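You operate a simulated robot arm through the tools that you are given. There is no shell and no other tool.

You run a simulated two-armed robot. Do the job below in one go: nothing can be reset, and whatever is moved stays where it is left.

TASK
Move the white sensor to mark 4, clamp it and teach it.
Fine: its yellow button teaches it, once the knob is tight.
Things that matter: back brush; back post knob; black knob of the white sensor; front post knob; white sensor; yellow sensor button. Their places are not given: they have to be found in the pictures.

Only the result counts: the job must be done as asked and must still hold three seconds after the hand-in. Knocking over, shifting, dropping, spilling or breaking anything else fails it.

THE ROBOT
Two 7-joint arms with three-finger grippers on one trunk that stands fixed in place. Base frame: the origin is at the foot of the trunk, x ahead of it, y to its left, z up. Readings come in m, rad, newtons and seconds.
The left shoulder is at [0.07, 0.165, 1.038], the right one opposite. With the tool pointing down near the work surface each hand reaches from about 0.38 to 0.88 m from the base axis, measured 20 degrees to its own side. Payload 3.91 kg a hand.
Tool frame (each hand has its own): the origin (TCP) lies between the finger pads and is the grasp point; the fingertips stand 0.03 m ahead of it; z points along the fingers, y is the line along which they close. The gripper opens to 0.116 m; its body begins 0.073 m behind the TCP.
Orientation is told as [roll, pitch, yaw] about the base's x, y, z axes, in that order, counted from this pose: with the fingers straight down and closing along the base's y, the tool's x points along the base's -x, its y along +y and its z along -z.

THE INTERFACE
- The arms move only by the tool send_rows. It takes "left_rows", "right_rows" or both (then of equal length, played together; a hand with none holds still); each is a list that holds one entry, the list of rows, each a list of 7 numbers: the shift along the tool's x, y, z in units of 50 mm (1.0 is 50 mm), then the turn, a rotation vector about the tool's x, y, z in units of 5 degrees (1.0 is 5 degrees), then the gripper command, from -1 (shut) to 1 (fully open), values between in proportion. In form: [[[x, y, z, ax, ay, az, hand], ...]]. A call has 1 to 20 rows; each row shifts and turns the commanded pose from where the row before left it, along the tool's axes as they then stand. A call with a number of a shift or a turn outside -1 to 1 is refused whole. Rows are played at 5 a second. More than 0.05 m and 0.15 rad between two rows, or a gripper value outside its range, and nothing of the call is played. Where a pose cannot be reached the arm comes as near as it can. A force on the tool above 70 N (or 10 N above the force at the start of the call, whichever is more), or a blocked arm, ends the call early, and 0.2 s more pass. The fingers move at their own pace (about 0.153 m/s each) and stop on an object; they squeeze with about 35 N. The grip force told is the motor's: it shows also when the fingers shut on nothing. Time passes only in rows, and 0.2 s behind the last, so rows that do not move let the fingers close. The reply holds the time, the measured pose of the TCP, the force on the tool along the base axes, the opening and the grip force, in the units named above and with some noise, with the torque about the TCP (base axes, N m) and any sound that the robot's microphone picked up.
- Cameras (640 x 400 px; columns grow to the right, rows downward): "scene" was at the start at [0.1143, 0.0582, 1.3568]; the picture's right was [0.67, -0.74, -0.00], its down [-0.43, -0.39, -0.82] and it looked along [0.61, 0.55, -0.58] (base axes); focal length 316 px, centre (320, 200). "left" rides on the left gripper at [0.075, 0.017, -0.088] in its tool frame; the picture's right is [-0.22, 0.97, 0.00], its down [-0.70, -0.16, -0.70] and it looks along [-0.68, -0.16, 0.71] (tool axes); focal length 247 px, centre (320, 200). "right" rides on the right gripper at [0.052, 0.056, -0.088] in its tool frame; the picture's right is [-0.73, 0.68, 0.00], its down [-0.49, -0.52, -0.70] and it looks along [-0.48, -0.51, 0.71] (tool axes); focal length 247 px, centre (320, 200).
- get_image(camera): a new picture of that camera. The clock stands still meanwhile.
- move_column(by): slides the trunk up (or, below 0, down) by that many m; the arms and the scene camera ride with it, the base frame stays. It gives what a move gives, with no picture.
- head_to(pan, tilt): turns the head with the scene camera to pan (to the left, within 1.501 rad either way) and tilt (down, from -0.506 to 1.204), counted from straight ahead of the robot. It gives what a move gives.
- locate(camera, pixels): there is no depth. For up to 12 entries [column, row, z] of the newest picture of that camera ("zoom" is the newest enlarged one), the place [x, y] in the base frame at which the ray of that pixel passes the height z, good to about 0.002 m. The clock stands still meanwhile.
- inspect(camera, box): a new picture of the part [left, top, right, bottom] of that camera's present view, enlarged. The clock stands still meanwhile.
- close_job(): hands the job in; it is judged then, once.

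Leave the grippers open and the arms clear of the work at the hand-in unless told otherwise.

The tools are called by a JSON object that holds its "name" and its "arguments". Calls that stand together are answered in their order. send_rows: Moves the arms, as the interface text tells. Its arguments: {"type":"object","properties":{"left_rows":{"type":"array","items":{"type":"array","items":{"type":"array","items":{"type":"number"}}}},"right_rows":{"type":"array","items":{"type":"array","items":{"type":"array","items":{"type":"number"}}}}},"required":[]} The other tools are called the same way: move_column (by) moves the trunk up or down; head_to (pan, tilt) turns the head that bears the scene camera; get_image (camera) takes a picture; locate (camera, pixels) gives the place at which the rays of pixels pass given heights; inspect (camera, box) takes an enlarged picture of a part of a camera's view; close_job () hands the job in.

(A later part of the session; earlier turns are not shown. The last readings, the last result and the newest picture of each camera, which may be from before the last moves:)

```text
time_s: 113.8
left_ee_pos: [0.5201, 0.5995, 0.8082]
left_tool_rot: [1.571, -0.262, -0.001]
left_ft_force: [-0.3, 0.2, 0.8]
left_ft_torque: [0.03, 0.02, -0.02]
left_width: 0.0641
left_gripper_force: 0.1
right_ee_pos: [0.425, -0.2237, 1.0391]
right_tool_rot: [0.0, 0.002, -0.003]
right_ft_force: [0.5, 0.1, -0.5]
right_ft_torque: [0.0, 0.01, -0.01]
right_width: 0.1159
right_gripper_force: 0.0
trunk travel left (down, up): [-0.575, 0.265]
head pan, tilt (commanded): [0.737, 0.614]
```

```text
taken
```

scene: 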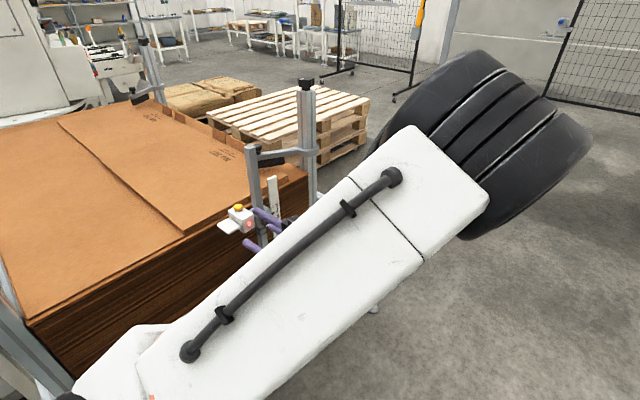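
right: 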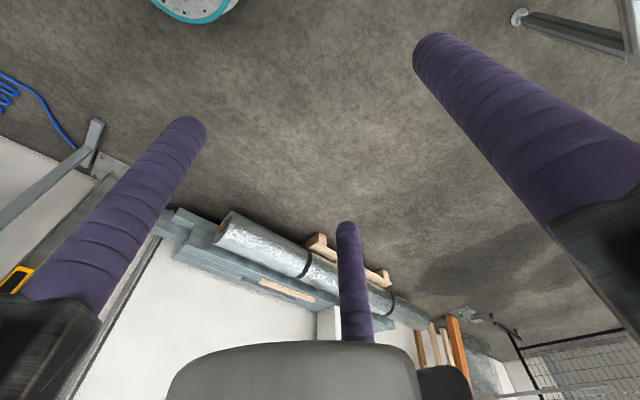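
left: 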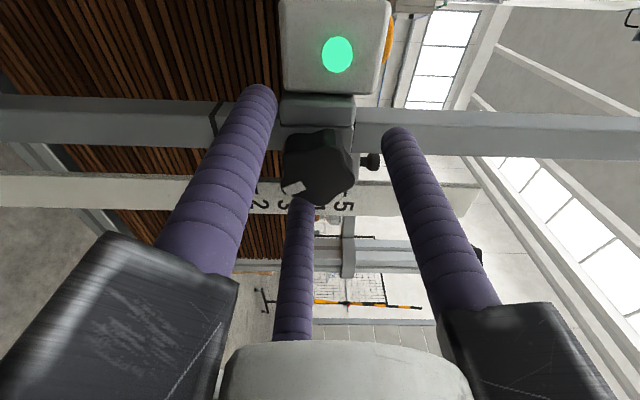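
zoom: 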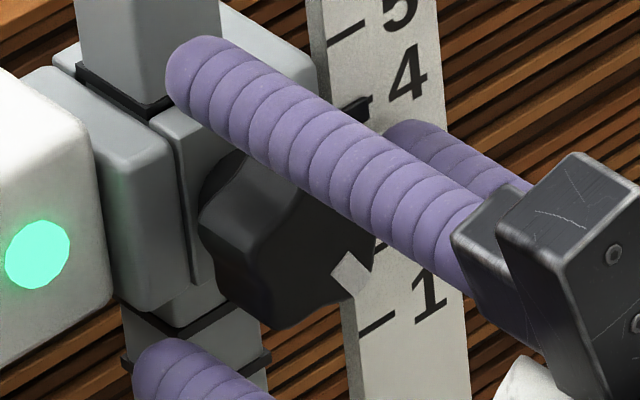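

After release the carriage sprang back about 2 of the 3 mm, unlike at the clockwise stop, so it seems to hold better here. For a clear comparison I repeat the downward test at this stop: grip, command 3 mm down, read the force, open and look.

{"name": "send_rows", "arguments": {"left_rows": [[[0, 0, 0, 0, 0, 0, -1], [0, 0, 0, 0, 0, 0, -1], [0, 0, 0, 0, 0, 0, -1], [0, 0, 0, 0, 0, 0, -1]]]}}

{"name": "inspect", "arguments": {"camera": "scene", "box": [255, 205, 287, 235]}}

{"name": "send_rows", "arguments": {"left_rows": [[[0.0155, -0.058, 0, 0, 0, 0, -1], [0, 0, 0, 0, 0, 0, -1], [0, 0, 0, 0, 0, 0, -1]]]}}

{"name": "inspect", "arguments": {"camera": "scene", "box": [255, 205, 287, 235]}}

{"name": "send_rows", "arguments": {"left_rows": [[[0, 0, 0, 0, 0, 0, 0.1], [0, 0, 0, 0, 0, 0, 0.1], [0, 0, 0, 0, 0, 0, 0.1]]]}}

{"name": "inspect", "arguments": {"camera": "scene", "box": [255, 205, 287, 235]}}

```text
time_s: 114.8
left_ee_pos: [0.5183, 0.6003, 0.8083]
left_tool_rot: [1.568, -0.263, 0.0]
left_ft_force: [-6.6, -6.4, -9.6]
left_ft_torque: [-0.56, 0.01, 0.27]
left_width: 0.0362
left_gripper_force: 45.2
right_ee_pos: [0.4251, -0.2233, 1.0391]
right_tool_rot: [-0.002, 0.0, -0.001]
right_ft_force: [-0.3, 0.6, -0.2]
right_ft_torque: [-0.02, -0.03, 0.01]
right_width: 0.1159
right_gripper_force: 0.1
trunk travel left (down, up): [-0.575, 0.265]
head pan, tilt (commanded): [0.737, 0.614]
```

```text
13.33 times, centred on (271, 220) of scene
```

zoom: 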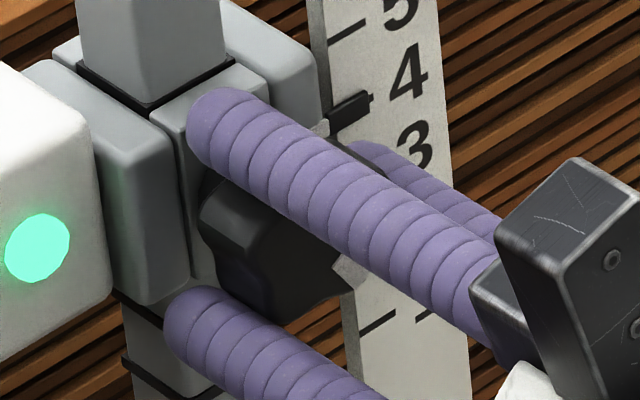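

```text
time_s: 115.6
left_ee_pos: [0.5178, 0.5992, 0.807]
left_tool_rot: [1.572, -0.262, -0.001]
left_ft_force: [-8.1, -3.3, -1.1]
left_ft_torque: [0.45, -0.03, 0.17]
left_width: 0.0365
left_gripper_force: 44.9
right_ee_pos: [0.4257, -0.2231, 1.0391]
right_tool_rot: [-0.002, 0.0, -0.002]
right_ft_force: [0.0, -0.3, 0.5]
right_ft_torque: [0.0, 0.01, 0.01]
right_width: 0.1163
right_gripper_force: 0.1
trunk travel left (down, up): [-0.575, 0.265]
head pan, tilt (commanded): [0.737, 0.614]
```

```text
13.33 times, centred on (271, 220) of scene
```

zoom: 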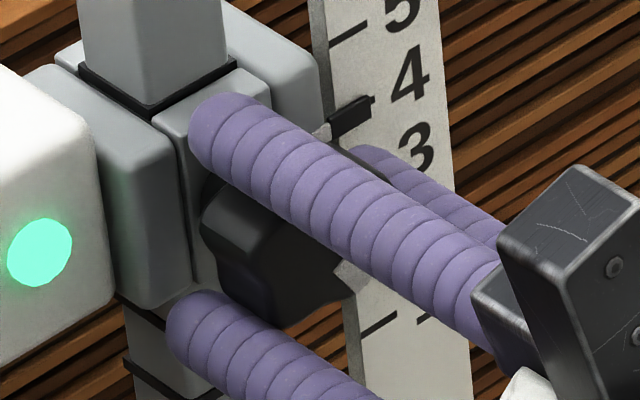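

```text
time_s: 116.4
left_ee_pos: [0.52, 0.5996, 0.807]
left_tool_rot: [1.571, -0.261, -0.003]
left_ft_force: [0.2, 0.2, 0.2]
left_ft_torque: [-0.02, -0.01, 0.0]
left_width: 0.0639
left_gripper_force: 0.0
right_ee_pos: [0.4255, -0.2232, 1.0403]
right_tool_rot: [0.0, 0.002, -0.001]
right_ft_force: [0.5, -0.6, -0.3]
right_ft_torque: [0.0, -0.02, 0.01]
right_width: 0.1158
right_gripper_force: 0.0
trunk travel left (down, up): [-0.575, 0.265]
head pan, tilt (commanded): [0.737, 0.614]
```

```text
13.33 times, centred on (271, 220) of scene
```

zoom: 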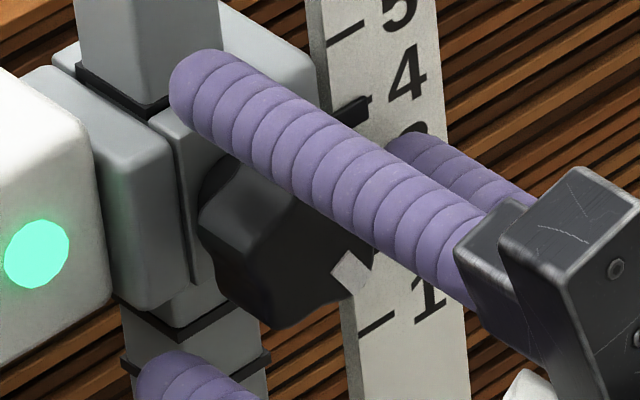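

At this counter-clockwise stop, the carriage returned to exactly the same place after release (LED at (37,255) both times) although it was pulled with almost 10 N. So here it is held. Now a real downward push: grip and command 4 mm down from here, release, and compare.

{"name": "send_rows", "arguments": {"left_rows": [[[0, 0, 0, 0, 0, 0, -1], [0, 0, 0, 0, 0, 0, -1], [0, 0, 0, 0, 0, 0, -1], [0.0207, -0.0773, 0, 0, 0, 0, -1], [0, 0, 0, 0, 0, 0, -1], [0, 0, 0, 0, 0, 0, -1]]]}}

{"name": "inspect", "arguments": {"camera": "scene", "box": [255, 205, 287, 235]}}

{"name": "send_rows", "arguments": {"left_rows": [[[0, 0, 0, 0, 0, 0, 0.1], [0, 0, 0, 0, 0, 0, 0.1], [0, 0, 0, 0, 0, 0, 0.1]]]}}

{"name": "inspect", "arguments": {"camera": "scene", "box": [255, 205, 287, 235]}}

```text
time_s: 117.8
left_ee_pos: [0.5192, 0.5988, 0.8032]
left_tool_rot: [1.571, -0.263, -0.001]
left_ft_force: [-7.1, 0.0, 6.0]
left_ft_torque: [0.85, -0.06, -0.12]
left_width: 0.0362
left_gripper_force: 45.0
right_ee_pos: [0.425, -0.2227, 1.039]
right_tool_rot: [0.001, 0.001, -0.002]
right_ft_force: [-0.1, 0.7, 0.3]
right_ft_torque: [-0.03, -0.01, 0.01]
right_width: 0.1158
right_gripper_force: 0.0
trunk travel left (down, up): [-0.575, 0.265]
head pan, tilt (commanded): [0.737, 0.614]
```

```text
13.33 times, centred on (271, 220) of scene
```

zoom: 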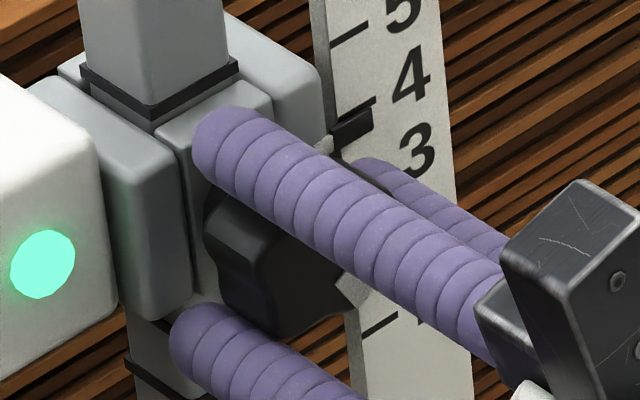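

```text
time_s: 118.6
left_ee_pos: [0.5213, 0.6002, 0.804]
left_tool_rot: [1.57, -0.262, -0.002]
left_ft_force: [-0.6, 0.0, -0.8]
left_ft_torque: [0.01, 0.0, 0.01]
left_width: 0.0641
left_gripper_force: 0.1
right_ee_pos: [0.4256, -0.2225, 1.0399]
right_tool_rot: [-0.001, 0.003, -0.001]
right_ft_force: [-0.7, -0.3, 0.5]
right_ft_torque: [0.01, 0.02, -0.01]
right_width: 0.116
right_gripper_force: 0.1
trunk travel left (down, up): [-0.575, 0.265]
head pan, tilt (commanded): [0.737, 0.614]
```

```text
13.33 times, centred on (271, 220) of scene
```

zoom: 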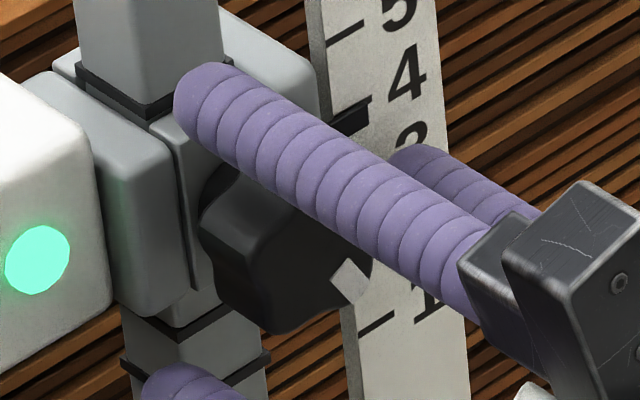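

Pushing down here with 6 N left the carriage about 1.4 mm lower: better than at the clockwise stop, but still ambiguous because the carriage can tilt a little. The cleanest test is the real operation, a light button press with the knob at this stop. I retreat, spin to 0° (the same finger layout as before) and go above the button at a safe distance.

{"name": "send_rows", "arguments": {"left_rows": [[[0, 0, -0.6, 0, 0, 0, 0.2], [0, 0, -0.7, 0, 0, 0, 0.2], [0, 0, -0.8, 0, 0, 0, 0.2], [0, 0, 0, 0, 0, 1, 0.2], [0, 0, 0, 0, 0, 1, 0.2], [0, 0, 0, 0, 0, 1, 0.2], [0, 0, 0, 0, 0, 0, 0.2]]]}}

{"name": "get_image", "arguments": {"camera": "left"}}

{"name": "inspect", "arguments": {"camera": "left", "box": [240, 40, 380, 150]}}

{"name": "inspect", "arguments": {"camera": "scene", "box": [255, 195, 295, 235]}}

```text
time_s: 120.2
left_ee_pos: [0.5191, 0.4934, 0.8018]
left_tool_rot: [1.57, 0.001, -0.002]
left_ft_force: [-0.4, 0.0, -0.2]
left_ft_torque: [-0.01, 0.01, 0.04]
left_width: 0.0696
left_gripper_force: 0.1
right_ee_pos: [0.426, -0.2227, 1.04]
right_tool_rot: [0.001, 0.002, -0.001]
right_ft_force: [-0.1, -0.9, -0.3]
right_ft_torque: [0.04, 0.0, 0.03]
right_width: 0.1161
right_gripper_force: 0.1
trunk travel left (down, up): [-0.575, 0.265]
head pan, tilt (commanded): [0.737, 0.614]
```

```text
taken
```

left: 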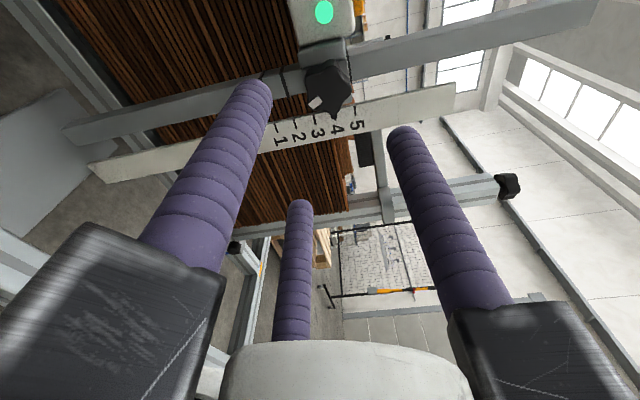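

```text
3.64 times, centred on (310, 95) of left
```

zoom: 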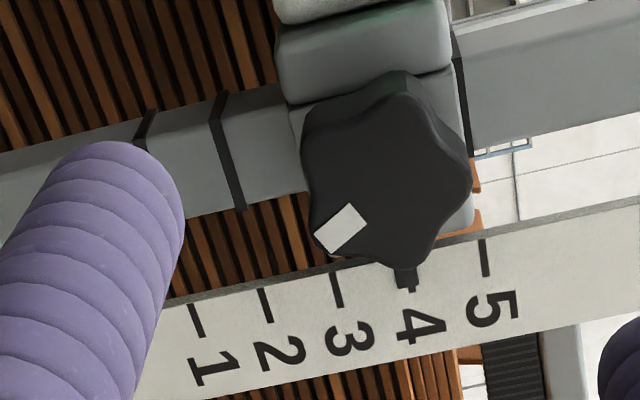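

```text
10.00 times, centred on (275, 215) of scene
```

zoom: 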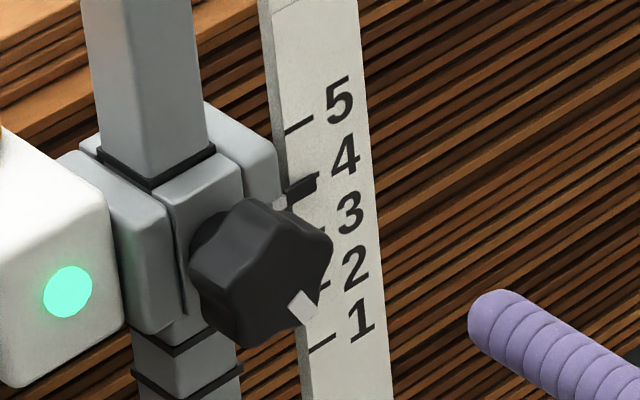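

Reference reading with the knob at its counter-clockwise stop: pointer about 1.4 mm below tick 4, and in the scene LED at (68,291), pointer at (300,187). Now I go above the button (x 0.438, z 0.92) to do the press test.

{"name": "send_rows", "arguments": {"left_rows": [[[0.54, 0.79, 0, 0, 0, 0, 0.2], [0.54, 0.79, 0, 0, 0, 0, 0.2], [0.54, 0.79, 0, 0, 0, 0, 0.2], [0, 0, 0.5, 0, 0, 0, 0.2], [0, 0, 0.5, 0, 0, 0, 0.2], [0, 0, 0.5, 0, 0, 0, 0.2], [0, 0, 0, 0, 0, 0, 0.2], [0, 0, 0, 0, 0, 0, 0.2]]]}}

{"name": "get_image", "arguments": {"camera": "left"}}

```text
time_s: 122.0
left_ee_pos: [0.4313, 0.5762, 0.9123]
left_tool_rot: [1.55, 0.001, 0.021]
left_ft_force: [-0.6, 0.0, 0.2]
left_ft_torque: [0.01, 0.01, 0.02]
left_width: 0.0697
left_gripper_force: 0.1
right_ee_pos: [0.4266, -0.2231, 1.0398]
right_tool_rot: [-0.003, 0.001, -0.002]
right_ft_force: [1.1, 0.5, 0.7]
right_ft_torque: [-0.01, 0.0, 0.04]
right_width: 0.1161
right_gripper_force: 0.1
trunk travel left (down, up): [-0.575, 0.265]
head pan, tilt (commanded): [0.737, 0.614]
```

```text
taken
```

left: 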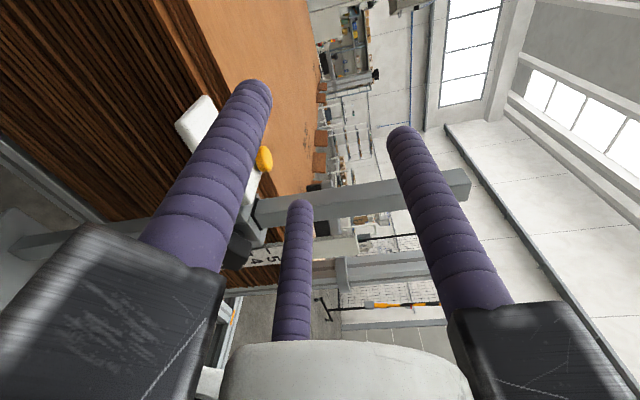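

The hand is on its way at (0.431, 0.576, 0.912). I advance 100 mm to put the finger over the button, with a small +3 mm x trim.

{"name": "send_rows", "arguments": {"left_rows": [[[-0.03, 0, 0.5, 0, 0, 0, 0.2], [-0.03, 0, 0.5, 0, 0, 0, 0.2], [0, 0, 0.5, 0, 0, 0, 0.2], [0, 0, 0.45, 0, 0, 0, 0.2], [0, 0, 0, 0, 0, 0, 0.2], [0, 0, 0, 0, 0, 0, 0.2]]]}}

{"name": "get_image", "arguments": {"camera": "left"}}

```text
time_s: 123.4
left_ee_pos: [0.4413, 0.6656, 0.9215]
left_tool_rot: [1.569, 0.0, -0.001]
left_ft_force: [0.2, 1.4, -1.1]
left_ft_torque: [0.01, 0.01, 0.01]
left_width: 0.0696
left_gripper_force: 0.0
right_ee_pos: [0.4266, -0.223, 1.0398]
right_tool_rot: [-0.001, 0.001, -0.002]
right_ft_force: [-0.2, 1.0, -0.7]
right_ft_torque: [-0.03, 0.02, 0.02]
right_width: 0.1157
right_gripper_force: 0.0
trunk travel left (down, up): [-0.575, 0.265]
head pan, tilt (commanded): [0.737, 0.614]
```

```text
taken
```

left: 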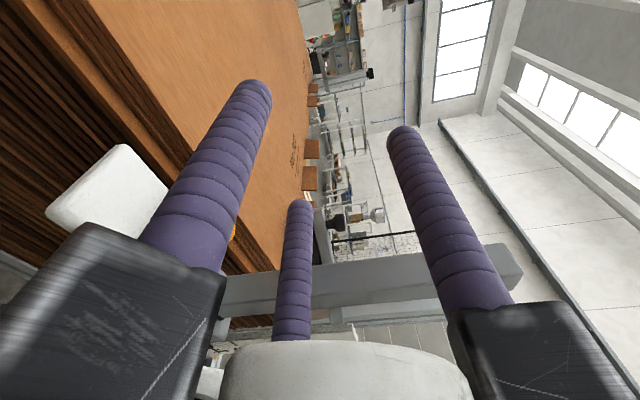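

The finger is above the button at z 0.9215. I descend 37 mm to just above the expected contact.

{"name": "send_rows", "arguments": {"left_rows": [[[0, -0.25, 0, 0, 0, 0, 0.2], [0, -0.25, 0, 0, 0, 0, 0.2], [0, -0.24, 0, 0, 0, 0, 0.2], [0, 0, 0, 0, 0, 0, 0.2], [0, 0, 0, 0, 0, 0, 0.2]]]}}

{"name": "send_rows", "arguments": {"left_rows": [[[0, -0.03, 0, 0, 0, 0, 0.2], [0, 0, 0, 0, 0, 0, 0.2]]]}}

{"name": "send_rows", "arguments": {"left_rows": [[[0, -0.03, 0, 0, 0, 0, 0.2], [0, 0, 0, 0, 0, 0, 0.2]]]}}

```text
time_s: 124.6
left_ee_pos: [0.442, 0.6649, 0.8836]
left_tool_rot: [1.571, 0.0, -0.001]
left_ft_force: [0.3, 0.5, 0.1]
left_ft_torque: [0.0, 0.02, -0.05]
left_width: 0.0699
left_gripper_force: 0.0
right_ee_pos: [0.4263, -0.2238, 1.0398]
right_tool_rot: [-0.001, 0.003, -0.003]
right_ft_force: [0.3, 0.4, -1.0]
right_ft_torque: [-0.06, 0.04, 0.0]
right_width: 0.116
right_gripper_force: 0.1
trunk travel left (down, up): [-0.575, 0.265]
head pan, tilt (commanded): [0.737, 0.614]
```

```text
time_s: 125.2
left_ee_pos: [0.4417, 0.666, 0.8817]
left_tool_rot: [1.572, 0.001, -0.001]
left_ft_force: [-0.2, 0.0, 0.4]
left_ft_torque: [0.04, -0.01, 0.05]
left_width: 0.0697
left_gripper_force: 0.1
right_ee_pos: [0.4267, -0.2233, 1.0391]
right_tool_rot: [-0.001, 0.002, -0.003]
right_ft_force: [-0.2, -0.9, -0.2]
right_ft_torque: [-0.03, -0.01, 0.01]
right_width: 0.1159
right_gripper_force: 0.1
trunk travel left (down, up): [-0.575, 0.265]
head pan, tilt (commanded): [0.737, 0.614]
```

```text
time_s: 125.8
left_ee_pos: [0.4411, 0.665, 0.8811]
left_tool_rot: [1.57, -0.001, -0.001]
left_ft_force: [-0.5, -0.5, 0.3]
left_ft_torque: [-0.02, 0.03, 0.01]
left_width: 0.0694
left_gripper_force: 0.0
right_ee_pos: [0.4254, -0.2226, 1.0396]
right_tool_rot: [-0.001, 0.0, -0.002]
right_ft_force: [-0.5, 0.1, 0.0]
right_ft_torque: [-0.02, -0.01, 0.0]
right_width: 0.1158
right_gripper_force: 0.1
trunk travel left (down, up): [-0.575, 0.265]
head pan, tilt (commanded): [0.737, 0.614]
```

No contact so far. I go on in 1.5 mm steps, reading the force each time and listening for the click.

{"name": "send_rows", "arguments": {"left_rows": [[[0, -0.03, 0, 0, 0, 0, 0.2], [0, 0, 0, 0, 0, 0, 0.2]]]}}

{"name": "send_rows", "arguments": {"left_rows": [[[0, -0.03, 0, 0, 0, 0, 0.2], [0, 0, 0, 0, 0, 0, 0.2]]]}}

{"name": "send_rows", "arguments": {"left_rows": [[[0, -0.03, 0, 0, 0, 0, 0.2], [0, 0, 0, 0, 0, 0, 0.2]]]}}

```text
time_s: 126.4
left_ee_pos: [0.4408, 0.6667, 0.8795]
left_tool_rot: [1.57, -0.001, -0.002]
left_ft_force: [0.2, 0.0, -0.2]
left_ft_torque: [-0.01, -0.04, 0.02]
left_width: 0.0696
left_gripper_force: 0.1
right_ee_pos: [0.4272, -0.2233, 1.0396]
right_tool_rot: [0.0, 0.001, -0.001]
right_ft_force: [-0.1, -0.2, 0.1]
right_ft_torque: [0.01, 0.0, -0.03]
right_width: 0.116
right_gripper_force: 0.0
trunk travel left (down, up): [-0.575, 0.265]
head pan, tilt (commanded): [0.737, 0.614]
```

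```text
time_s: 127.0
left_ee_pos: [0.442, 0.6659, 0.8771]
left_tool_rot: [1.57, -0.002, -0.002]
left_ft_force: [-0.5, -0.1, 1.2]
left_ft_torque: [0.03, -0.04, 0.03]
left_width: 0.0695
left_gripper_force: 0.0
right_ee_pos: [0.4263, -0.2226, 1.0408]
right_tool_rot: [0.0, 0.0, -0.004]
right_ft_force: [0.5, 0.4, 0.0]
right_ft_torque: [-0.03, 0.0, 0.0]
right_width: 0.116
right_gripper_force: 0.1
trunk travel left (down, up): [-0.575, 0.265]
head pan, tilt (commanded): [0.737, 0.614]
heard: click
```

```text
time_s: 127.6
left_ee_pos: [0.4425, 0.6646, 0.8771]
left_tool_rot: [1.57, -0.001, -0.002]
left_ft_force: [-0.2, -0.9, 1.2]
left_ft_torque: [0.01, -0.04, 0.05]
left_width: 0.0693
left_gripper_force: 0.0
right_ee_pos: [0.4249, -0.2224, 1.0398]
right_tool_rot: [0.0, -0.001, 0.0]
right_ft_force: [0.0, -0.8, 0.1]
right_ft_torque: [-0.01, -0.03, 0.02]
right_width: 0.1162
right_gripper_force: 0.0
trunk travel left (down, up): [-0.575, 0.265]
head pan, tilt (commanded): [0.737, 0.614]
```

Click at z 0.8771 with 1.2 N, after only about 2 mm of travel. I lift straight off, retreat, and check whether the carriage moved this time.

{"name": "send_rows", "arguments": {"left_rows": [[[0, 0.2, 0, 0, 0, 0, 0.2], [0, 0.35, 0, 0, 0, 0, 0.2], [0, 0.35, 0, 0, 0, 0, 0.2], [0, 0, -0.5, 0, 0, 0, 0.2], [0, 0, -0.5, 0, 0, 0, 0.2], [0, 0, -0.5, 0, 0, 0, 0.2], [0, 0, -0.5, 0, 0, 0, 0.2], [0, 0, -0.5, 0, 0, 0, 0.2], [0, 0, -0.5, 0, 0, 0, 0.2], [0, 0, -0.4, 0, 0, 0, 0.2], [-0.54, -0.79, 0, 0, 0, 0, 0.2], [-0.54, -0.79, 0, 0, 0, 0, 0.2], [-0.54, -0.79, 0, 0, 0, 0, 0.2], [0, 0, 0, 0, 0, 0, 0.2], [0, 0, 0, 0, 0, 0, 0.2]]]}}

{"name": "inspect", "arguments": {"camera": "left", "box": [240, 40, 380, 150]}}

{"name": "inspect", "arguments": {"camera": "scene", "box": [255, 195, 295, 235]}}

```text
time_s: 130.8
left_ee_pos: [0.5231, 0.495, 0.8046]
left_tool_rot: [1.572, 0.001, -0.002]
left_ft_force: [0.1, 0.7, 0.3]
left_ft_torque: [0.01, 0.0, -0.02]
left_width: 0.0695
left_gripper_force: 0.1
right_ee_pos: [0.4253, -0.2228, 1.0394]
right_tool_rot: [0.002, 0.001, -0.003]
right_ft_force: [0.1, -0.5, 0.7]
right_ft_torque: [0.03, 0.0, 0.0]
right_width: 0.1161
right_gripper_force: 0.0
trunk travel left (down, up): [-0.575, 0.265]
head pan, tilt (commanded): [0.737, 0.614]
```

```text
3.64 times, centred on (310, 95) of left
```

zoom: 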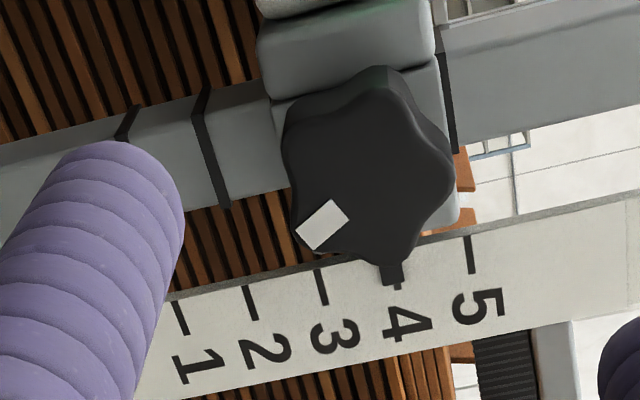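

```text
10.00 times, centred on (275, 215) of scene
```

zoom: 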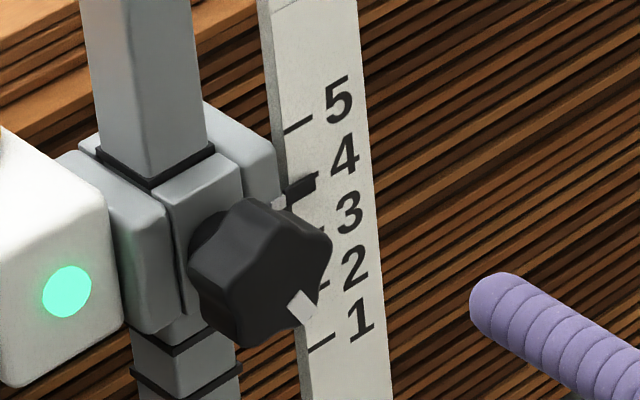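

With the knob at the counter-clockwise stop, the press did not move the carriage (LED and pointer unchanged in both views). Pressing at about the original angle had pushed it down. On the other hand, the strongest hold I ever measured (14 N, fully elastic) was with the knob torqued hard against the clockwise stop, a few degrees past its original angle, and clockwise is the usual tightening sense. I'll turn it fully clockwise again with a firmer bite and repeat the hold tests there. First I approach and grip at spin 15°.

{"name": "send_rows", "arguments": {"left_rows": [[[0.04, 0.03, 0, 0, 0, 1, 0.2], [0, 0, 0, 0, 0, 1, 0.2], [0, 0, 0, 0, 0, 1, 0.2], [0, 0, 0.6, 0, 0, 0, 0.2], [0, 0, 0.6, 0, 0, 0, 0.2], [0, 0, 0.6, 0, 0, 0, 0.2], [0, 0, 0.31, 0, 0, 0, 0.2], [0, 0, 0, 0, 0, 0, 0.2], [0, 0, 0, 0, 0, 0, 0.2]]]}}

{"name": "get_image", "arguments": {"camera": "left"}}

```text
time_s: 132.8
left_ee_pos: [0.5214, 0.6012, 0.8039]
left_tool_rot: [1.571, 0.261, -0.002]
left_ft_force: [-0.6, 0.7, -0.3]
left_ft_torque: [-0.01, 0.0, 0.04]
left_width: 0.0695
left_gripper_force: 0.0
right_ee_pos: [0.4255, -0.2227, 1.04]
right_tool_rot: [-0.002, 0.002, -0.002]
right_ft_force: [-0.1, 0.8, 0.9]
right_ft_torque: [-0.01, 0.03, 0.03]
right_width: 0.1161
right_gripper_force: 0.1
trunk travel left (down, up): [-0.575, 0.265]
head pan, tilt (commanded): [0.737, 0.614]
```

```text
taken
```

left: 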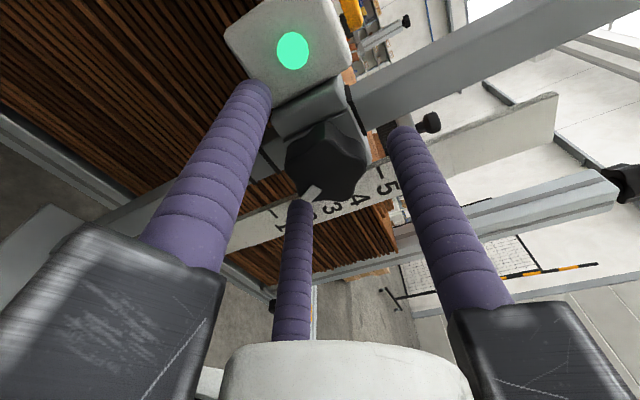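

In place at the knob. I close and turn clockwise 105° (to spin 120°) while holding, then check the pointer from the ruler side.

{"name": "send_rows", "arguments": {"left_rows": [[[0.008, 0.029, 0, 0, 0, 0, 0.2], [0, 0, 0, 0, 0, 0, -1], [0, 0, 0, 0, 0, 0, -1], [0, 0, 0, 0, 0, 0, -1], [0, 0, 0, 0, 0, 0, -1]]]}}

{"name": "send_rows", "arguments": {"left_rows": [[[0, 0, 0, 0, 0, 1, -1], [0, 0, 0, 0, 0, 1, -1], [0, 0, 0, 0, 0, 1, -1], [0, 0, 0, 0, 0, 1, -1], [0, 0, 0, 0, 0, 1, -1], [0, 0, 0, 0, 0, 1, -1], [0, 0, 0, 0, 0, 1, -1], [0, 0, 0, 0, 0, 1, -1], [0, 0, 0, 0, 0, 1, -1], [0, 0, 0, 0, 0, 1, -1], [0, 0, 0, 0, 0, 1, -1], [0, 0, 0, 0, 0, 0, -1]]]}}

{"name": "send_rows", "arguments": {"left_rows": [[[0, 0, 0, 0, 0, 1, -1], [0, 0, 0, 0, 0, 1, -1], [0, 0, 0, 0, 0, 1, -1], [0, 0, 0, 0, 0, 1, -1], [0, 0, 0, 0, 0, 1, -1], [0, 0, 0, 0, 0, 1, -1], [0, 0, 0, 0, 0, 1, -1], [0, 0, 0, 0, 0, 1, -1], [0, 0, 0, 0, 0, 1, -1], [0, 0, 0, 0, 0, 1, -1], [0, 0, 0, 0, 0, 0, -1]]]}}

{"name": "get_image", "arguments": {"camera": "left"}}

{"name": "inspect", "arguments": {"camera": "left", "box": [320, 60, 400, 130]}}

```text
time_s: 134.0
left_ee_pos: [0.5219, 0.6026, 0.8056]
left_tool_rot: [1.573, 0.262, -0.004]
left_ft_force: [2.5, 3.5, 5.0]
left_ft_torque: [0.75, 0.01, 0.09]
left_width: 0.0362
left_gripper_force: 45.5
right_ee_pos: [0.4278, -0.2234, 1.0391]
right_tool_rot: [0.001, 0.0, -0.002]
right_ft_force: [-0.4, -0.3, -0.7]
right_ft_torque: [0.0, -0.03, 0.01]
right_width: 0.1161
right_gripper_force: 0.2
trunk travel left (down, up): [-0.575, 0.265]
head pan, tilt (commanded): [0.737, 0.614]
```

```text
time_s: 136.6
left_ee_pos: [0.522, 0.6028, 0.8059]
left_tool_rot: [1.572, 1.223, 0.0]
left_ft_force: [8.7, 8.0, 3.2]
left_ft_torque: [-0.63, 0.03, 0.35]
left_width: 0.0362
left_gripper_force: 44.7
right_ee_pos: [0.4262, -0.2224, 1.0402]
right_tool_rot: [0.0, 0.001, -0.003]
right_ft_force: [-0.4, 1.0, -0.1]
right_ft_torque: [-0.01, 0.01, -0.01]
right_width: 0.1161
right_gripper_force: 0.2
trunk travel left (down, up): [-0.575, 0.265]
head pan, tilt (commanded): [0.737, 0.614]
```

```text
time_s: 139.0
left_ee_pos: [0.5201, 0.6031, 0.8051]
left_tool_rot: [-1.57, 1.045, 3.14]
left_ft_force: [4.7, 1.0, 3.3]
left_ft_torque: [-0.34, 0.03, 0.58]
left_width: 0.0361
left_gripper_force: 45.5
right_ee_pos: [0.4259, -0.2245, 1.0404]
right_tool_rot: [0.0, 0.0, -0.002]
right_ft_force: [0.2, 0.1, 0.8]
right_ft_torque: [-0.03, -0.03, 0.04]
right_width: 0.1162
right_gripper_force: 0.1
trunk travel left (down, up): [-0.575, 0.265]
head pan, tilt (commanded): [0.737, 0.614]
```

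```text
taken
```

left: 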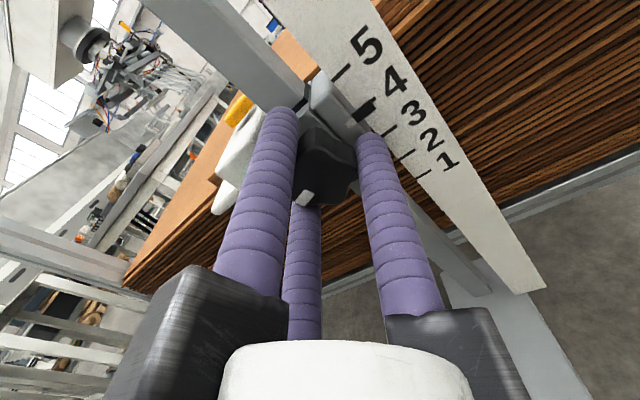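

```text
5.71 times, centred on (360, 95) of left
```

zoom: 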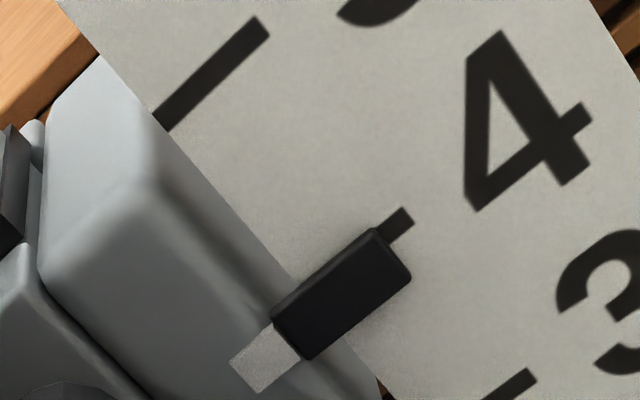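

Torque is zero at spin 120° (knob about 20° before the stop), and the pointer is about 0.8 mm low. I raise 1.2 mm and turn 15° more clockwise.

{"name": "send_rows", "arguments": {"left_rows": [[[0.021, -0.012, 0, 0, 0, 0, -1], [0, 0, 0, 0, 0, 1, -1], [0, 0, 0, 0, 0, 1, -1], [0, 0, 0, 0, 0, 1, -1], [0, 0, 0, 0, 0, 0, -1]]]}}

{"name": "inspect", "arguments": {"camera": "left", "box": [260, 60, 420, 220]}}

{"name": "send_rows", "arguments": {"left_rows": [[[0, 0, 0, 0, 0, 1, -1], [0, 0, 0, 0, 0, 0, -1]]]}}

{"name": "inspect", "arguments": {"camera": "left", "box": [260, 60, 420, 220]}}

```text
time_s: 140.2
left_ee_pos: [0.5216, 0.6029, 0.8061]
left_tool_rot: [-1.568, 0.786, -3.14]
left_ft_force: [-3.4, 0.8, -2.9]
left_ft_torque: [-0.29, -0.67, 0.31]
left_width: 0.0362
left_gripper_force: 45.5
right_ee_pos: [0.4255, -0.2231, 1.04]
right_tool_rot: [0.0, -0.001, -0.004]
right_ft_force: [-0.1, 0.4, 0.1]
right_ft_torque: [-0.02, 0.01, 0.06]
right_width: 0.116
right_gripper_force: 0.1
trunk travel left (down, up): [-0.575, 0.265]
head pan, tilt (commanded): [0.737, 0.614]
```

```text
2.50 times, centred on (340, 140) of left
```

zoom: 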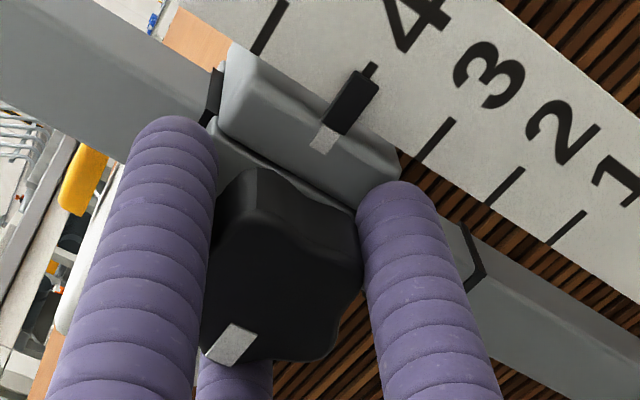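

```text
time_s: 140.8
left_ee_pos: [0.5196, 0.6019, 0.8069]
left_tool_rot: [-1.57, 0.697, -3.14]
left_ft_force: [-8.3, -0.2, -4.3]
left_ft_torque: [-0.21, -0.89, 0.34]
left_width: 0.0366
left_gripper_force: 45.1
right_ee_pos: [0.4245, -0.223, 1.0397]
right_tool_rot: [-0.001, -0.001, -0.002]
right_ft_force: [-1.0, -0.7, -0.2]
right_ft_torque: [-0.01, 0.0, -0.06]
right_width: 0.1161
right_gripper_force: 0.1
trunk travel left (down, up): [-0.575, 0.265]
head pan, tilt (commanded): [0.737, 0.614]
```

```text
2.50 times, centred on (340, 140) of left
```

zoom: 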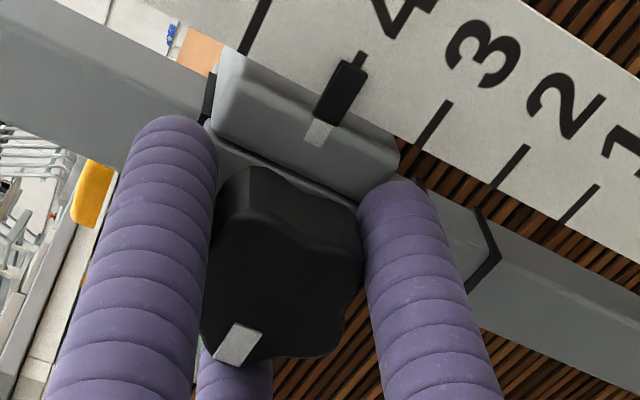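

Torque is -0.89 N·m with hardly any slip. To gain more bite I lean the hand about 4 mm sideways (+x), raising the finger pressure on one side, and turn another 5°.

{"name": "send_rows", "arguments": {"left_rows": [[[0.061, 0.051, 0, 0, 0, 0, -1], [0, 0, 0, 0, 0, 1, -1], [0, 0, 0, 0, 0, 0, -1]]]}}

{"name": "inspect", "arguments": {"camera": "left", "box": [260, 60, 420, 220]}}

```text
time_s: 141.6
left_ee_pos: [0.5187, 0.6022, 0.8069]
left_tool_rot: [-1.57, 0.612, -3.138]
left_ft_force: [-28.4, -4.1, -3.8]
left_ft_torque: [0.17, -0.61, 0.92]
left_width: 0.0366
left_gripper_force: 44.3
right_ee_pos: [0.4238, -0.222, 1.0411]
right_tool_rot: [0.0, -0.002, 0.0]
right_ft_force: [-0.4, 0.6, 0.4]
right_ft_torque: [-0.01, -0.01, -0.01]
right_width: 0.116
right_gripper_force: 0.0
trunk travel left (down, up): [-0.575, 0.265]
head pan, tilt (commanded): [0.737, 0.614]
```

```text
2.50 times, centred on (340, 140) of left
```

zoom: 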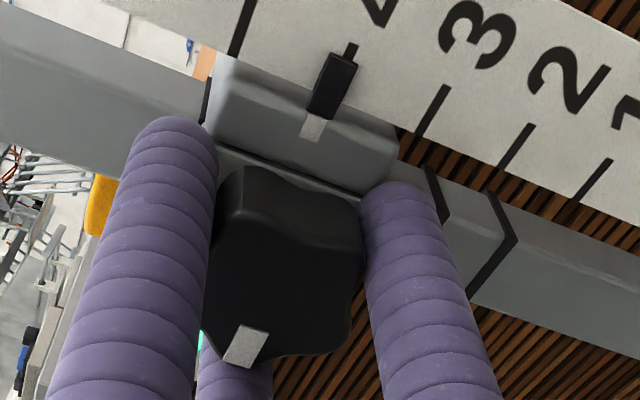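

The knob does not move any further, so this is a hard stop. I take the side lean off, release, and note the free pointer position. Then I do the same 4 mm downward push test as at the other stop.

{"name": "send_rows", "arguments": {"left_rows": [[[-0.061, -0.051, 0, 0, 0, 0, -1], [0, 0, 0, 0, 0, 0, -1], [0, 0, 0, 0, 0, 0, 0.1], [0, 0, 0, 0, 0, 0, 0.1], [0, 0, 0, 0, 0, 0, 0.1]]]}}

{"name": "inspect", "arguments": {"camera": "left", "box": [305, 60, 375, 120]}}

{"name": "inspect", "arguments": {"camera": "scene", "box": [255, 205, 287, 235]}}

```text
time_s: 142.8
left_ee_pos: [0.5207, 0.6007, 0.8082]
left_tool_rot: [-1.572, 0.613, 3.137]
left_ft_force: [1.1, -0.2, -0.2]
left_ft_torque: [-0.02, -0.01, 0.04]
left_width: 0.0637
left_gripper_force: 0.1
right_ee_pos: [0.4267, -0.2235, 1.0403]
right_tool_rot: [0.001, 0.002, -0.002]
right_ft_force: [-0.1, 0.1, -0.4]
right_ft_torque: [-0.01, -0.02, -0.01]
right_width: 0.116
right_gripper_force: 0.1
trunk travel left (down, up): [-0.575, 0.265]
head pan, tilt (commanded): [0.737, 0.614]
```

```text
6.67 times, centred on (340, 90) of left
```

zoom: 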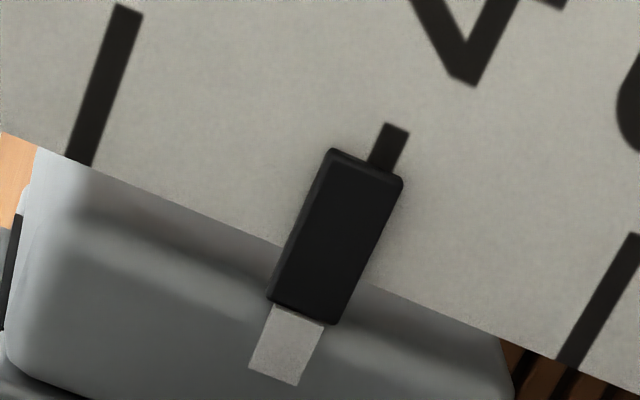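

```text
13.33 times, centred on (271, 220) of scene
```

zoom: 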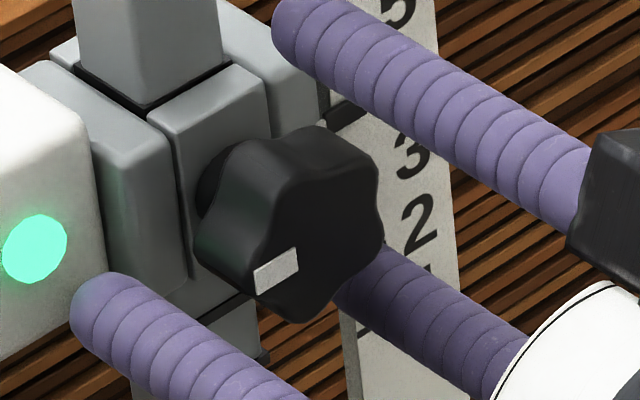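

Free position at the clockwise stop: pointer about +1.4 mm, LED at (35,249). Now the same push test: grip, command 4 mm down, read, release, compare.

{"name": "send_rows", "arguments": {"left_rows": [[[0, 0, 0, 0, 0, 0, -1], [0, 0, 0, 0, 0, 0, -1], [0, 0, 0, 0, 0, 0, -1], [-0.046, 0.0655, 0, 0, 0, 0, -1], [0, 0, 0, 0, 0, 0, -1], [0, 0, 0, 0, 0, 0, -1]]]}}

{"name": "inspect", "arguments": {"camera": "left", "box": [305, 60, 375, 120]}}

{"name": "send_rows", "arguments": {"left_rows": [[[0, 0, 0, 0, 0, 0, 0.1], [0, 0, 0, 0, 0, 0, 0.1], [0, 0, 0, 0, 0, 0, 0.1]]]}}

{"name": "inspect", "arguments": {"camera": "left", "box": [305, 60, 375, 120]}}

{"name": "inspect", "arguments": {"camera": "scene", "box": [255, 205, 287, 235]}}

```text
time_s: 144.2
left_ee_pos: [0.5195, 0.6025, 0.8045]
left_tool_rot: [-1.575, 0.611, 3.14]
left_ft_force: [-7.7, -1.1, 8.3]
left_ft_torque: [0.88, -0.07, 0.31]
left_width: 0.0362
left_gripper_force: 44.7
right_ee_pos: [0.4254, -0.2241, 1.039]
right_tool_rot: [0.001, -0.001, -0.002]
right_ft_force: [0.2, 0.1, -0.1]
right_ft_torque: [0.02, -0.02, 0.0]
right_width: 0.116
right_gripper_force: 0.1
trunk travel left (down, up): [-0.575, 0.265]
head pan, tilt (commanded): [0.737, 0.614]
```

```text
6.67 times, centred on (340, 90) of left
```

zoom: 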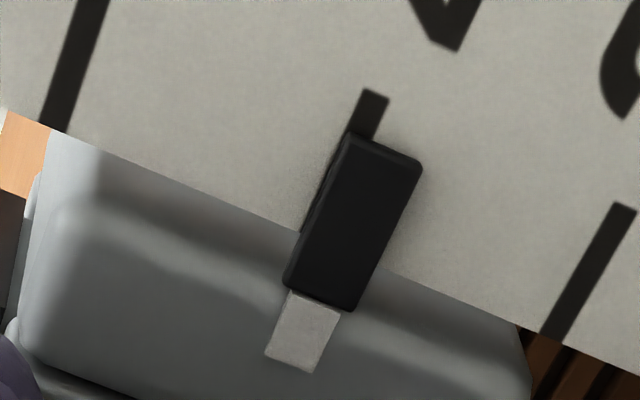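

```text
time_s: 145.0
left_ee_pos: [0.5208, 0.6016, 0.804]
left_tool_rot: [-1.57, 0.61, 3.139]
left_ft_force: [0.0, 0.0, 0.4]
left_ft_torque: [0.03, 0.01, 0.03]
left_width: 0.0638
left_gripper_force: 0.1
right_ee_pos: [0.4272, -0.2244, 1.04]
right_tool_rot: [0.0, 0.003, -0.001]
right_ft_force: [0.6, -0.3, 0.7]
right_ft_torque: [0.04, -0.01, -0.01]
right_width: 0.116
right_gripper_force: 0.1
trunk travel left (down, up): [-0.575, 0.265]
head pan, tilt (commanded): [0.737, 0.614]
```

```text
6.67 times, centred on (340, 90) of left
```

zoom: 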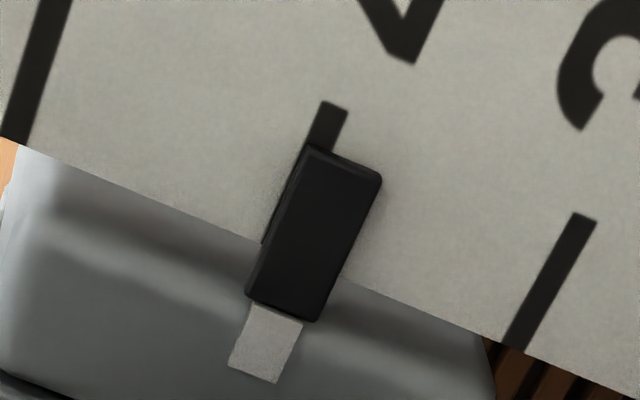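

```text
13.33 times, centred on (271, 220) of scene
```

zoom: 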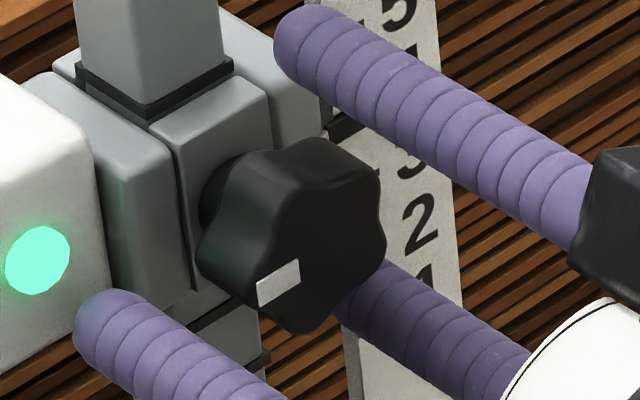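

Tests at both stops give similar slip forces, so force alone does not tell which end is tight. The task says the button only teaches once the knob is tight, and the LED shows it. So I'll use the LED: put the knob in mid-range (surely loose), move the carriage up until the LED goes red, and press. If it stays red, teaching is conditional, and the earlier successful teach at the clockwise stop proves that end is tight.

{"name": "send_rows", "arguments": {"left_rows": [[[0, 0, 0, 0, 0, 0, -1], [0, 0, 0, 0, 0, 0, -1], [0, 0, 0, 0, 0, 0, -1], [0, 0, 0, 0, 0, -1, -1], [0, 0, 0, 0, 0, -1, -1], [0, 0, 0, 0, 0, -1, -1], [0, 0, 0, 0, 0, -1, -1], [0, 0, 0, 0, 0, -1, -1], [0, 0, 0, 0, 0, -1, -1], [0, 0, 0, 0, 0, -1, -1], [0, 0, 0, 0, 0, -1, -1], [0, 0, 0, 0, 0, -1, -1], [0, 0, 0, 0, 0, -1, -1], [0, 0, 0, 0, 0, -1, -1], [0, 0, 0, 0, 0, -1, -1], [0, 0, 0, 0, 0, 0, -1]]]}}

{"name": "send_rows", "arguments": {"left_rows": [[[0.1, 0.009, 0, 0, 0, 0, -1], [0.1, 0.009, 0, 0, 0, 0, -1], [0, 0, 0, 0, 0, 0, -1], [0, 0, 0, 0, 0, 0, -1]]]}}

{"name": "get_image", "arguments": {"camera": "left"}}

```text
time_s: 148.4
left_ee_pos: [0.5201, 0.6016, 0.8041]
left_tool_rot: [1.577, 1.482, 0.006]
left_ft_force: [-10.2, -0.1, 1.0]
left_ft_torque: [-0.08, 0.0, -0.3]
left_width: 0.036
left_gripper_force: 45.0
right_ee_pos: [0.4245, -0.2227, 1.0408]
right_tool_rot: [-0.001, 0.001, -0.002]
right_ft_force: [0.0, 0.3, -0.2]
right_ft_torque: [0.01, 0.01, 0.01]
right_width: 0.1159
right_gripper_force: 0.0
trunk travel left (down, up): [-0.575, 0.265]
head pan, tilt (commanded): [0.737, 0.614]
```

```text
time_s: 149.4
left_ee_pos: [0.5201, 0.602, 0.8142]
left_tool_rot: [1.558, 1.482, -0.014]
left_ft_force: [-6.4, 3.4, -7.6]
left_ft_torque: [-1.0, 0.0, 0.44]
left_width: 0.0362
left_gripper_force: 44.9
right_ee_pos: [0.4244, -0.2219, 1.0411]
right_tool_rot: [-0.001, 0.0, -0.001]
right_ft_force: [0.6, 0.0, -1.0]
right_ft_torque: [-0.02, 0.02, 0.01]
right_width: 0.1161
right_gripper_force: 0.1
trunk travel left (down, up): [-0.575, 0.265]
head pan, tilt (commanded): [0.737, 0.614]
```

```text
taken
```

left: 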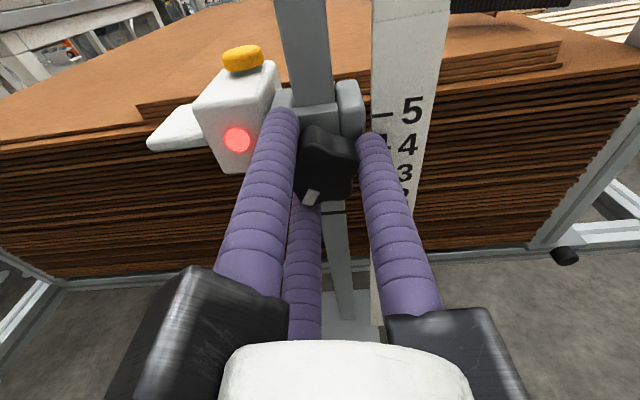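

LED red: the carriage is about 7 mm above mark 4 with the knob at mid-range. I open, retreat, spin to 120°, go above the button and press lightly there.

{"name": "send_rows", "arguments": {"left_rows": [[[0, 0, 0, 0, 0, 0, 0.2], [0, 0, 0, 0, 0, 0, 0.2], [0, 0, -0.5, 0, 0, 0, 0.2], [0, 0, -0.8, 0, 0, 0, 0.2], [0, 0, -0.8, 0, 0, 0, 0.2], [0, 0, 0, 0, 0, 1, 0.2], [0, 0, 0, 0, 0, 1, 0.2], [0, 0, 0, 0, 0, 1, 0.2], [0, 0, 0, 0, 0, 1, 0.2], [0, 0, 0, 0, 0, 1, 0.2], [0, 0, 0, 0, 0, 1, 0.2], [0, 0, 0, 0, 0, 1, 0.2], [0.407, -0.843, 0, 0, 0, 0, 0.2], [0.407, -0.843, 0, 0, 0, 0, 0.2], [0.407, -0.843, 0, 0, 0, 0, 0.2], [0, 0, 0, 0, 0, 0, 0.2]]]}}

{"name": "send_rows", "arguments": {"left_rows": [[[0, 0, 0.5, 0, 0, 0, 0.2], [0, 0, 0.5, 0, 0, 0, 0.2], [0, 0, 0.5, 0, 0, 0, 0.2], [0, 0, 0.5, 0, 0, 0, 0.2], [0, 0, 0.5, 0, 0, 0, 0.2], [0, 0, 0.5, 0, 0, 0, 0.2], [0, 0, 0.4, 0, 0, 0, 0.2], [0, 0, 0, 0, 0, 0, 0.2], [0, 0, 0, 0, 0, 0, 0.2]]]}}

{"name": "get_image", "arguments": {"camera": "left"}}

```text
time_s: 153.0
left_ee_pos: [0.4214, 0.5112, 0.9063]
left_tool_rot: [-1.505, 1.002, -3.038]
left_ft_force: [-0.6, 0.5, 0.7]
left_ft_torque: [0.01, -0.01, -0.04]
left_width: 0.0697
left_gripper_force: 0.0
right_ee_pos: [0.4257, -0.2235, 1.0397]
right_tool_rot: [0.0, 0.0, -0.001]
right_ft_force: [0.2, -0.9, 0.0]
right_ft_torque: [0.01, 0.02, 0.04]
right_width: 0.1159
right_gripper_force: 0.0
trunk travel left (down, up): [-0.575, 0.265]
head pan, tilt (commanded): [0.737, 0.614]
stopped in row 16 (left hand): the arm was blocked; the commanded pose is now the measured one
```

```text
time_s: 155.0
left_ee_pos: [0.416, 0.6785, 0.9049]
left_tool_rot: [-1.517, 1.007, -3.052]
left_ft_force: [-1.1, 0.4, -0.4]
left_ft_torque: [0.01, -0.01, -0.02]
left_width: 0.0695
left_gripper_force: 0.0
right_ee_pos: [0.4269, -0.2215, 1.0407]
right_tool_rot: [0.001, 0.0, -0.001]
right_ft_force: [-0.4, -0.1, 0.8]
right_ft_torque: [0.03, -0.05, 0.01]
right_width: 0.1158
right_gripper_force: 0.1
trunk travel left (down, up): [-0.575, 0.265]
head pan, tilt (commanded): [0.737, 0.614]
```

```text
taken
```

left: 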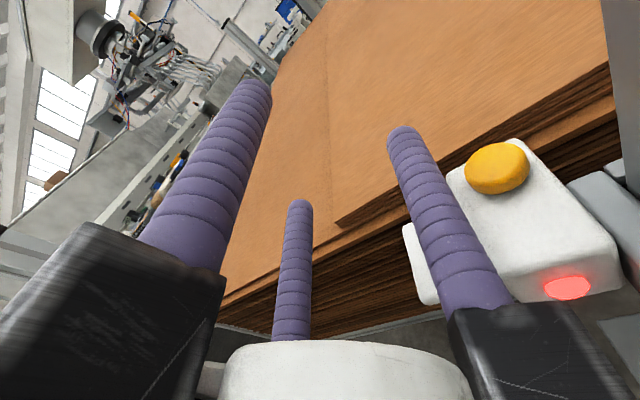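

The arm was briefly blocked in its folded pose (its command was reset, leaving about 3° of tilt), but nothing was touched. The finger now lies about 25 mm to the left of the button, above it. I straighten the tilt, draw back 8 mm, and shift +25 mm in x over the button.

{"name": "send_rows", "arguments": {"left_rows": [[[0, 0, -0.16, -0.27, 0.54, 0, 0.2], [0.125, 0.217, 0, 0, 0, 0, 0.2], [0.125, 0.217, 0, 0, 0, 0, 0.2], [0, 0, 0, 0, 0, 0, 0.2], [0, 0, 0, 0, 0, 0, 0.2]]]}}

{"name": "get_image", "arguments": {"camera": "left"}}

```text
time_s: 156.2
left_ee_pos: [0.4411, 0.6711, 0.9036]
left_tool_rot: [-1.566, 1.007, -3.141]
left_ft_force: [-0.4, 0.0, 0.8]
left_ft_torque: [0.0, 0.04, -0.01]
left_width: 0.0695
left_gripper_force: 0.0
right_ee_pos: [0.4265, -0.2221, 1.0398]
right_tool_rot: [0.001, 0.001, -0.002]
right_ft_force: [-0.7, -0.4, -0.4]
right_ft_torque: [-0.01, 0.01, -0.01]
right_width: 0.1157
right_gripper_force: 0.1
trunk travel left (down, up): [-0.575, 0.265]
head pan, tilt (commanded): [0.737, 0.614]
```

```text
taken
```

left: 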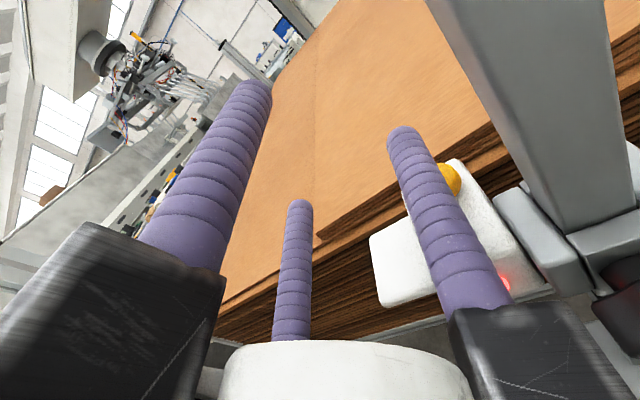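

The hand is level again and over the button, with the LED still red at (505,280). I descend 13 mm, then in 1.5 mm steps, until I hear the click.

{"name": "send_rows", "arguments": {"left_rows": [[[-0.11, 0.069, 0, 0, 0, 0, 0.2], [-0.11, 0.069, 0, 0, 0, 0, 0.2], [0, 0, 0, 0, 0, 0, 0.2]]]}}

{"name": "send_rows", "arguments": {"left_rows": [[[-0.026, 0.015, 0, 0, 0, 0, 0.2], [0, 0, 0, 0, 0, 0, 0.2]]]}}

{"name": "send_rows", "arguments": {"left_rows": [[[-0.026, 0.015, 0, 0, 0, 0, 0.2], [0, 0, 0, 0, 0, 0, 0.2]]]}}

```text
time_s: 157.0
left_ee_pos: [0.4414, 0.6713, 0.8909]
left_tool_rot: [-1.567, 1.007, -3.142]
left_ft_force: [1.1, 0.0, -0.5]
left_ft_torque: [-0.02, -0.02, -0.03]
left_width: 0.0695
left_gripper_force: 0.1
right_ee_pos: [0.4251, -0.2229, 1.0392]
right_tool_rot: [0.001, 0.001, -0.003]
right_ft_force: [-0.4, -0.2, 0.4]
right_ft_torque: [0.02, -0.01, 0.01]
right_width: 0.1159
right_gripper_force: 0.0
trunk travel left (down, up): [-0.575, 0.265]
head pan, tilt (commanded): [0.737, 0.614]
```

```text
time_s: 157.6
left_ee_pos: [0.4409, 0.6709, 0.8886]
left_tool_rot: [-1.567, 1.005, -3.138]
left_ft_force: [-0.2, 0.4, 0.9]
left_ft_torque: [-0.01, 0.0, 0.01]
left_width: 0.0696
left_gripper_force: 0.1
right_ee_pos: [0.4254, -0.2234, 1.0402]
right_tool_rot: [0.0, 0.001, 0.0]
right_ft_force: [-0.4, -0.8, -0.5]
right_ft_torque: [0.0, -0.01, 0.01]
right_width: 0.1163
right_gripper_force: 0.2
trunk travel left (down, up): [-0.575, 0.265]
head pan, tilt (commanded): [0.737, 0.614]
```

```text
time_s: 158.2
left_ee_pos: [0.4409, 0.6722, 0.8879]
left_tool_rot: [-1.568, 1.008, -3.141]
left_ft_force: [-1.6, 0.0, 0.0]
left_ft_torque: [-0.01, 0.0, 0.02]
left_width: 0.0699
left_gripper_force: 0.0
right_ee_pos: [0.4255, -0.2219, 1.0397]
right_tool_rot: [-0.001, 0.001, -0.001]
right_ft_force: [1.2, 0.2, 0.9]
right_ft_torque: [0.01, 0.0, -0.01]
right_width: 0.1158
right_gripper_force: 0.1
trunk travel left (down, up): [-0.575, 0.265]
head pan, tilt (commanded): [0.737, 0.614]
```

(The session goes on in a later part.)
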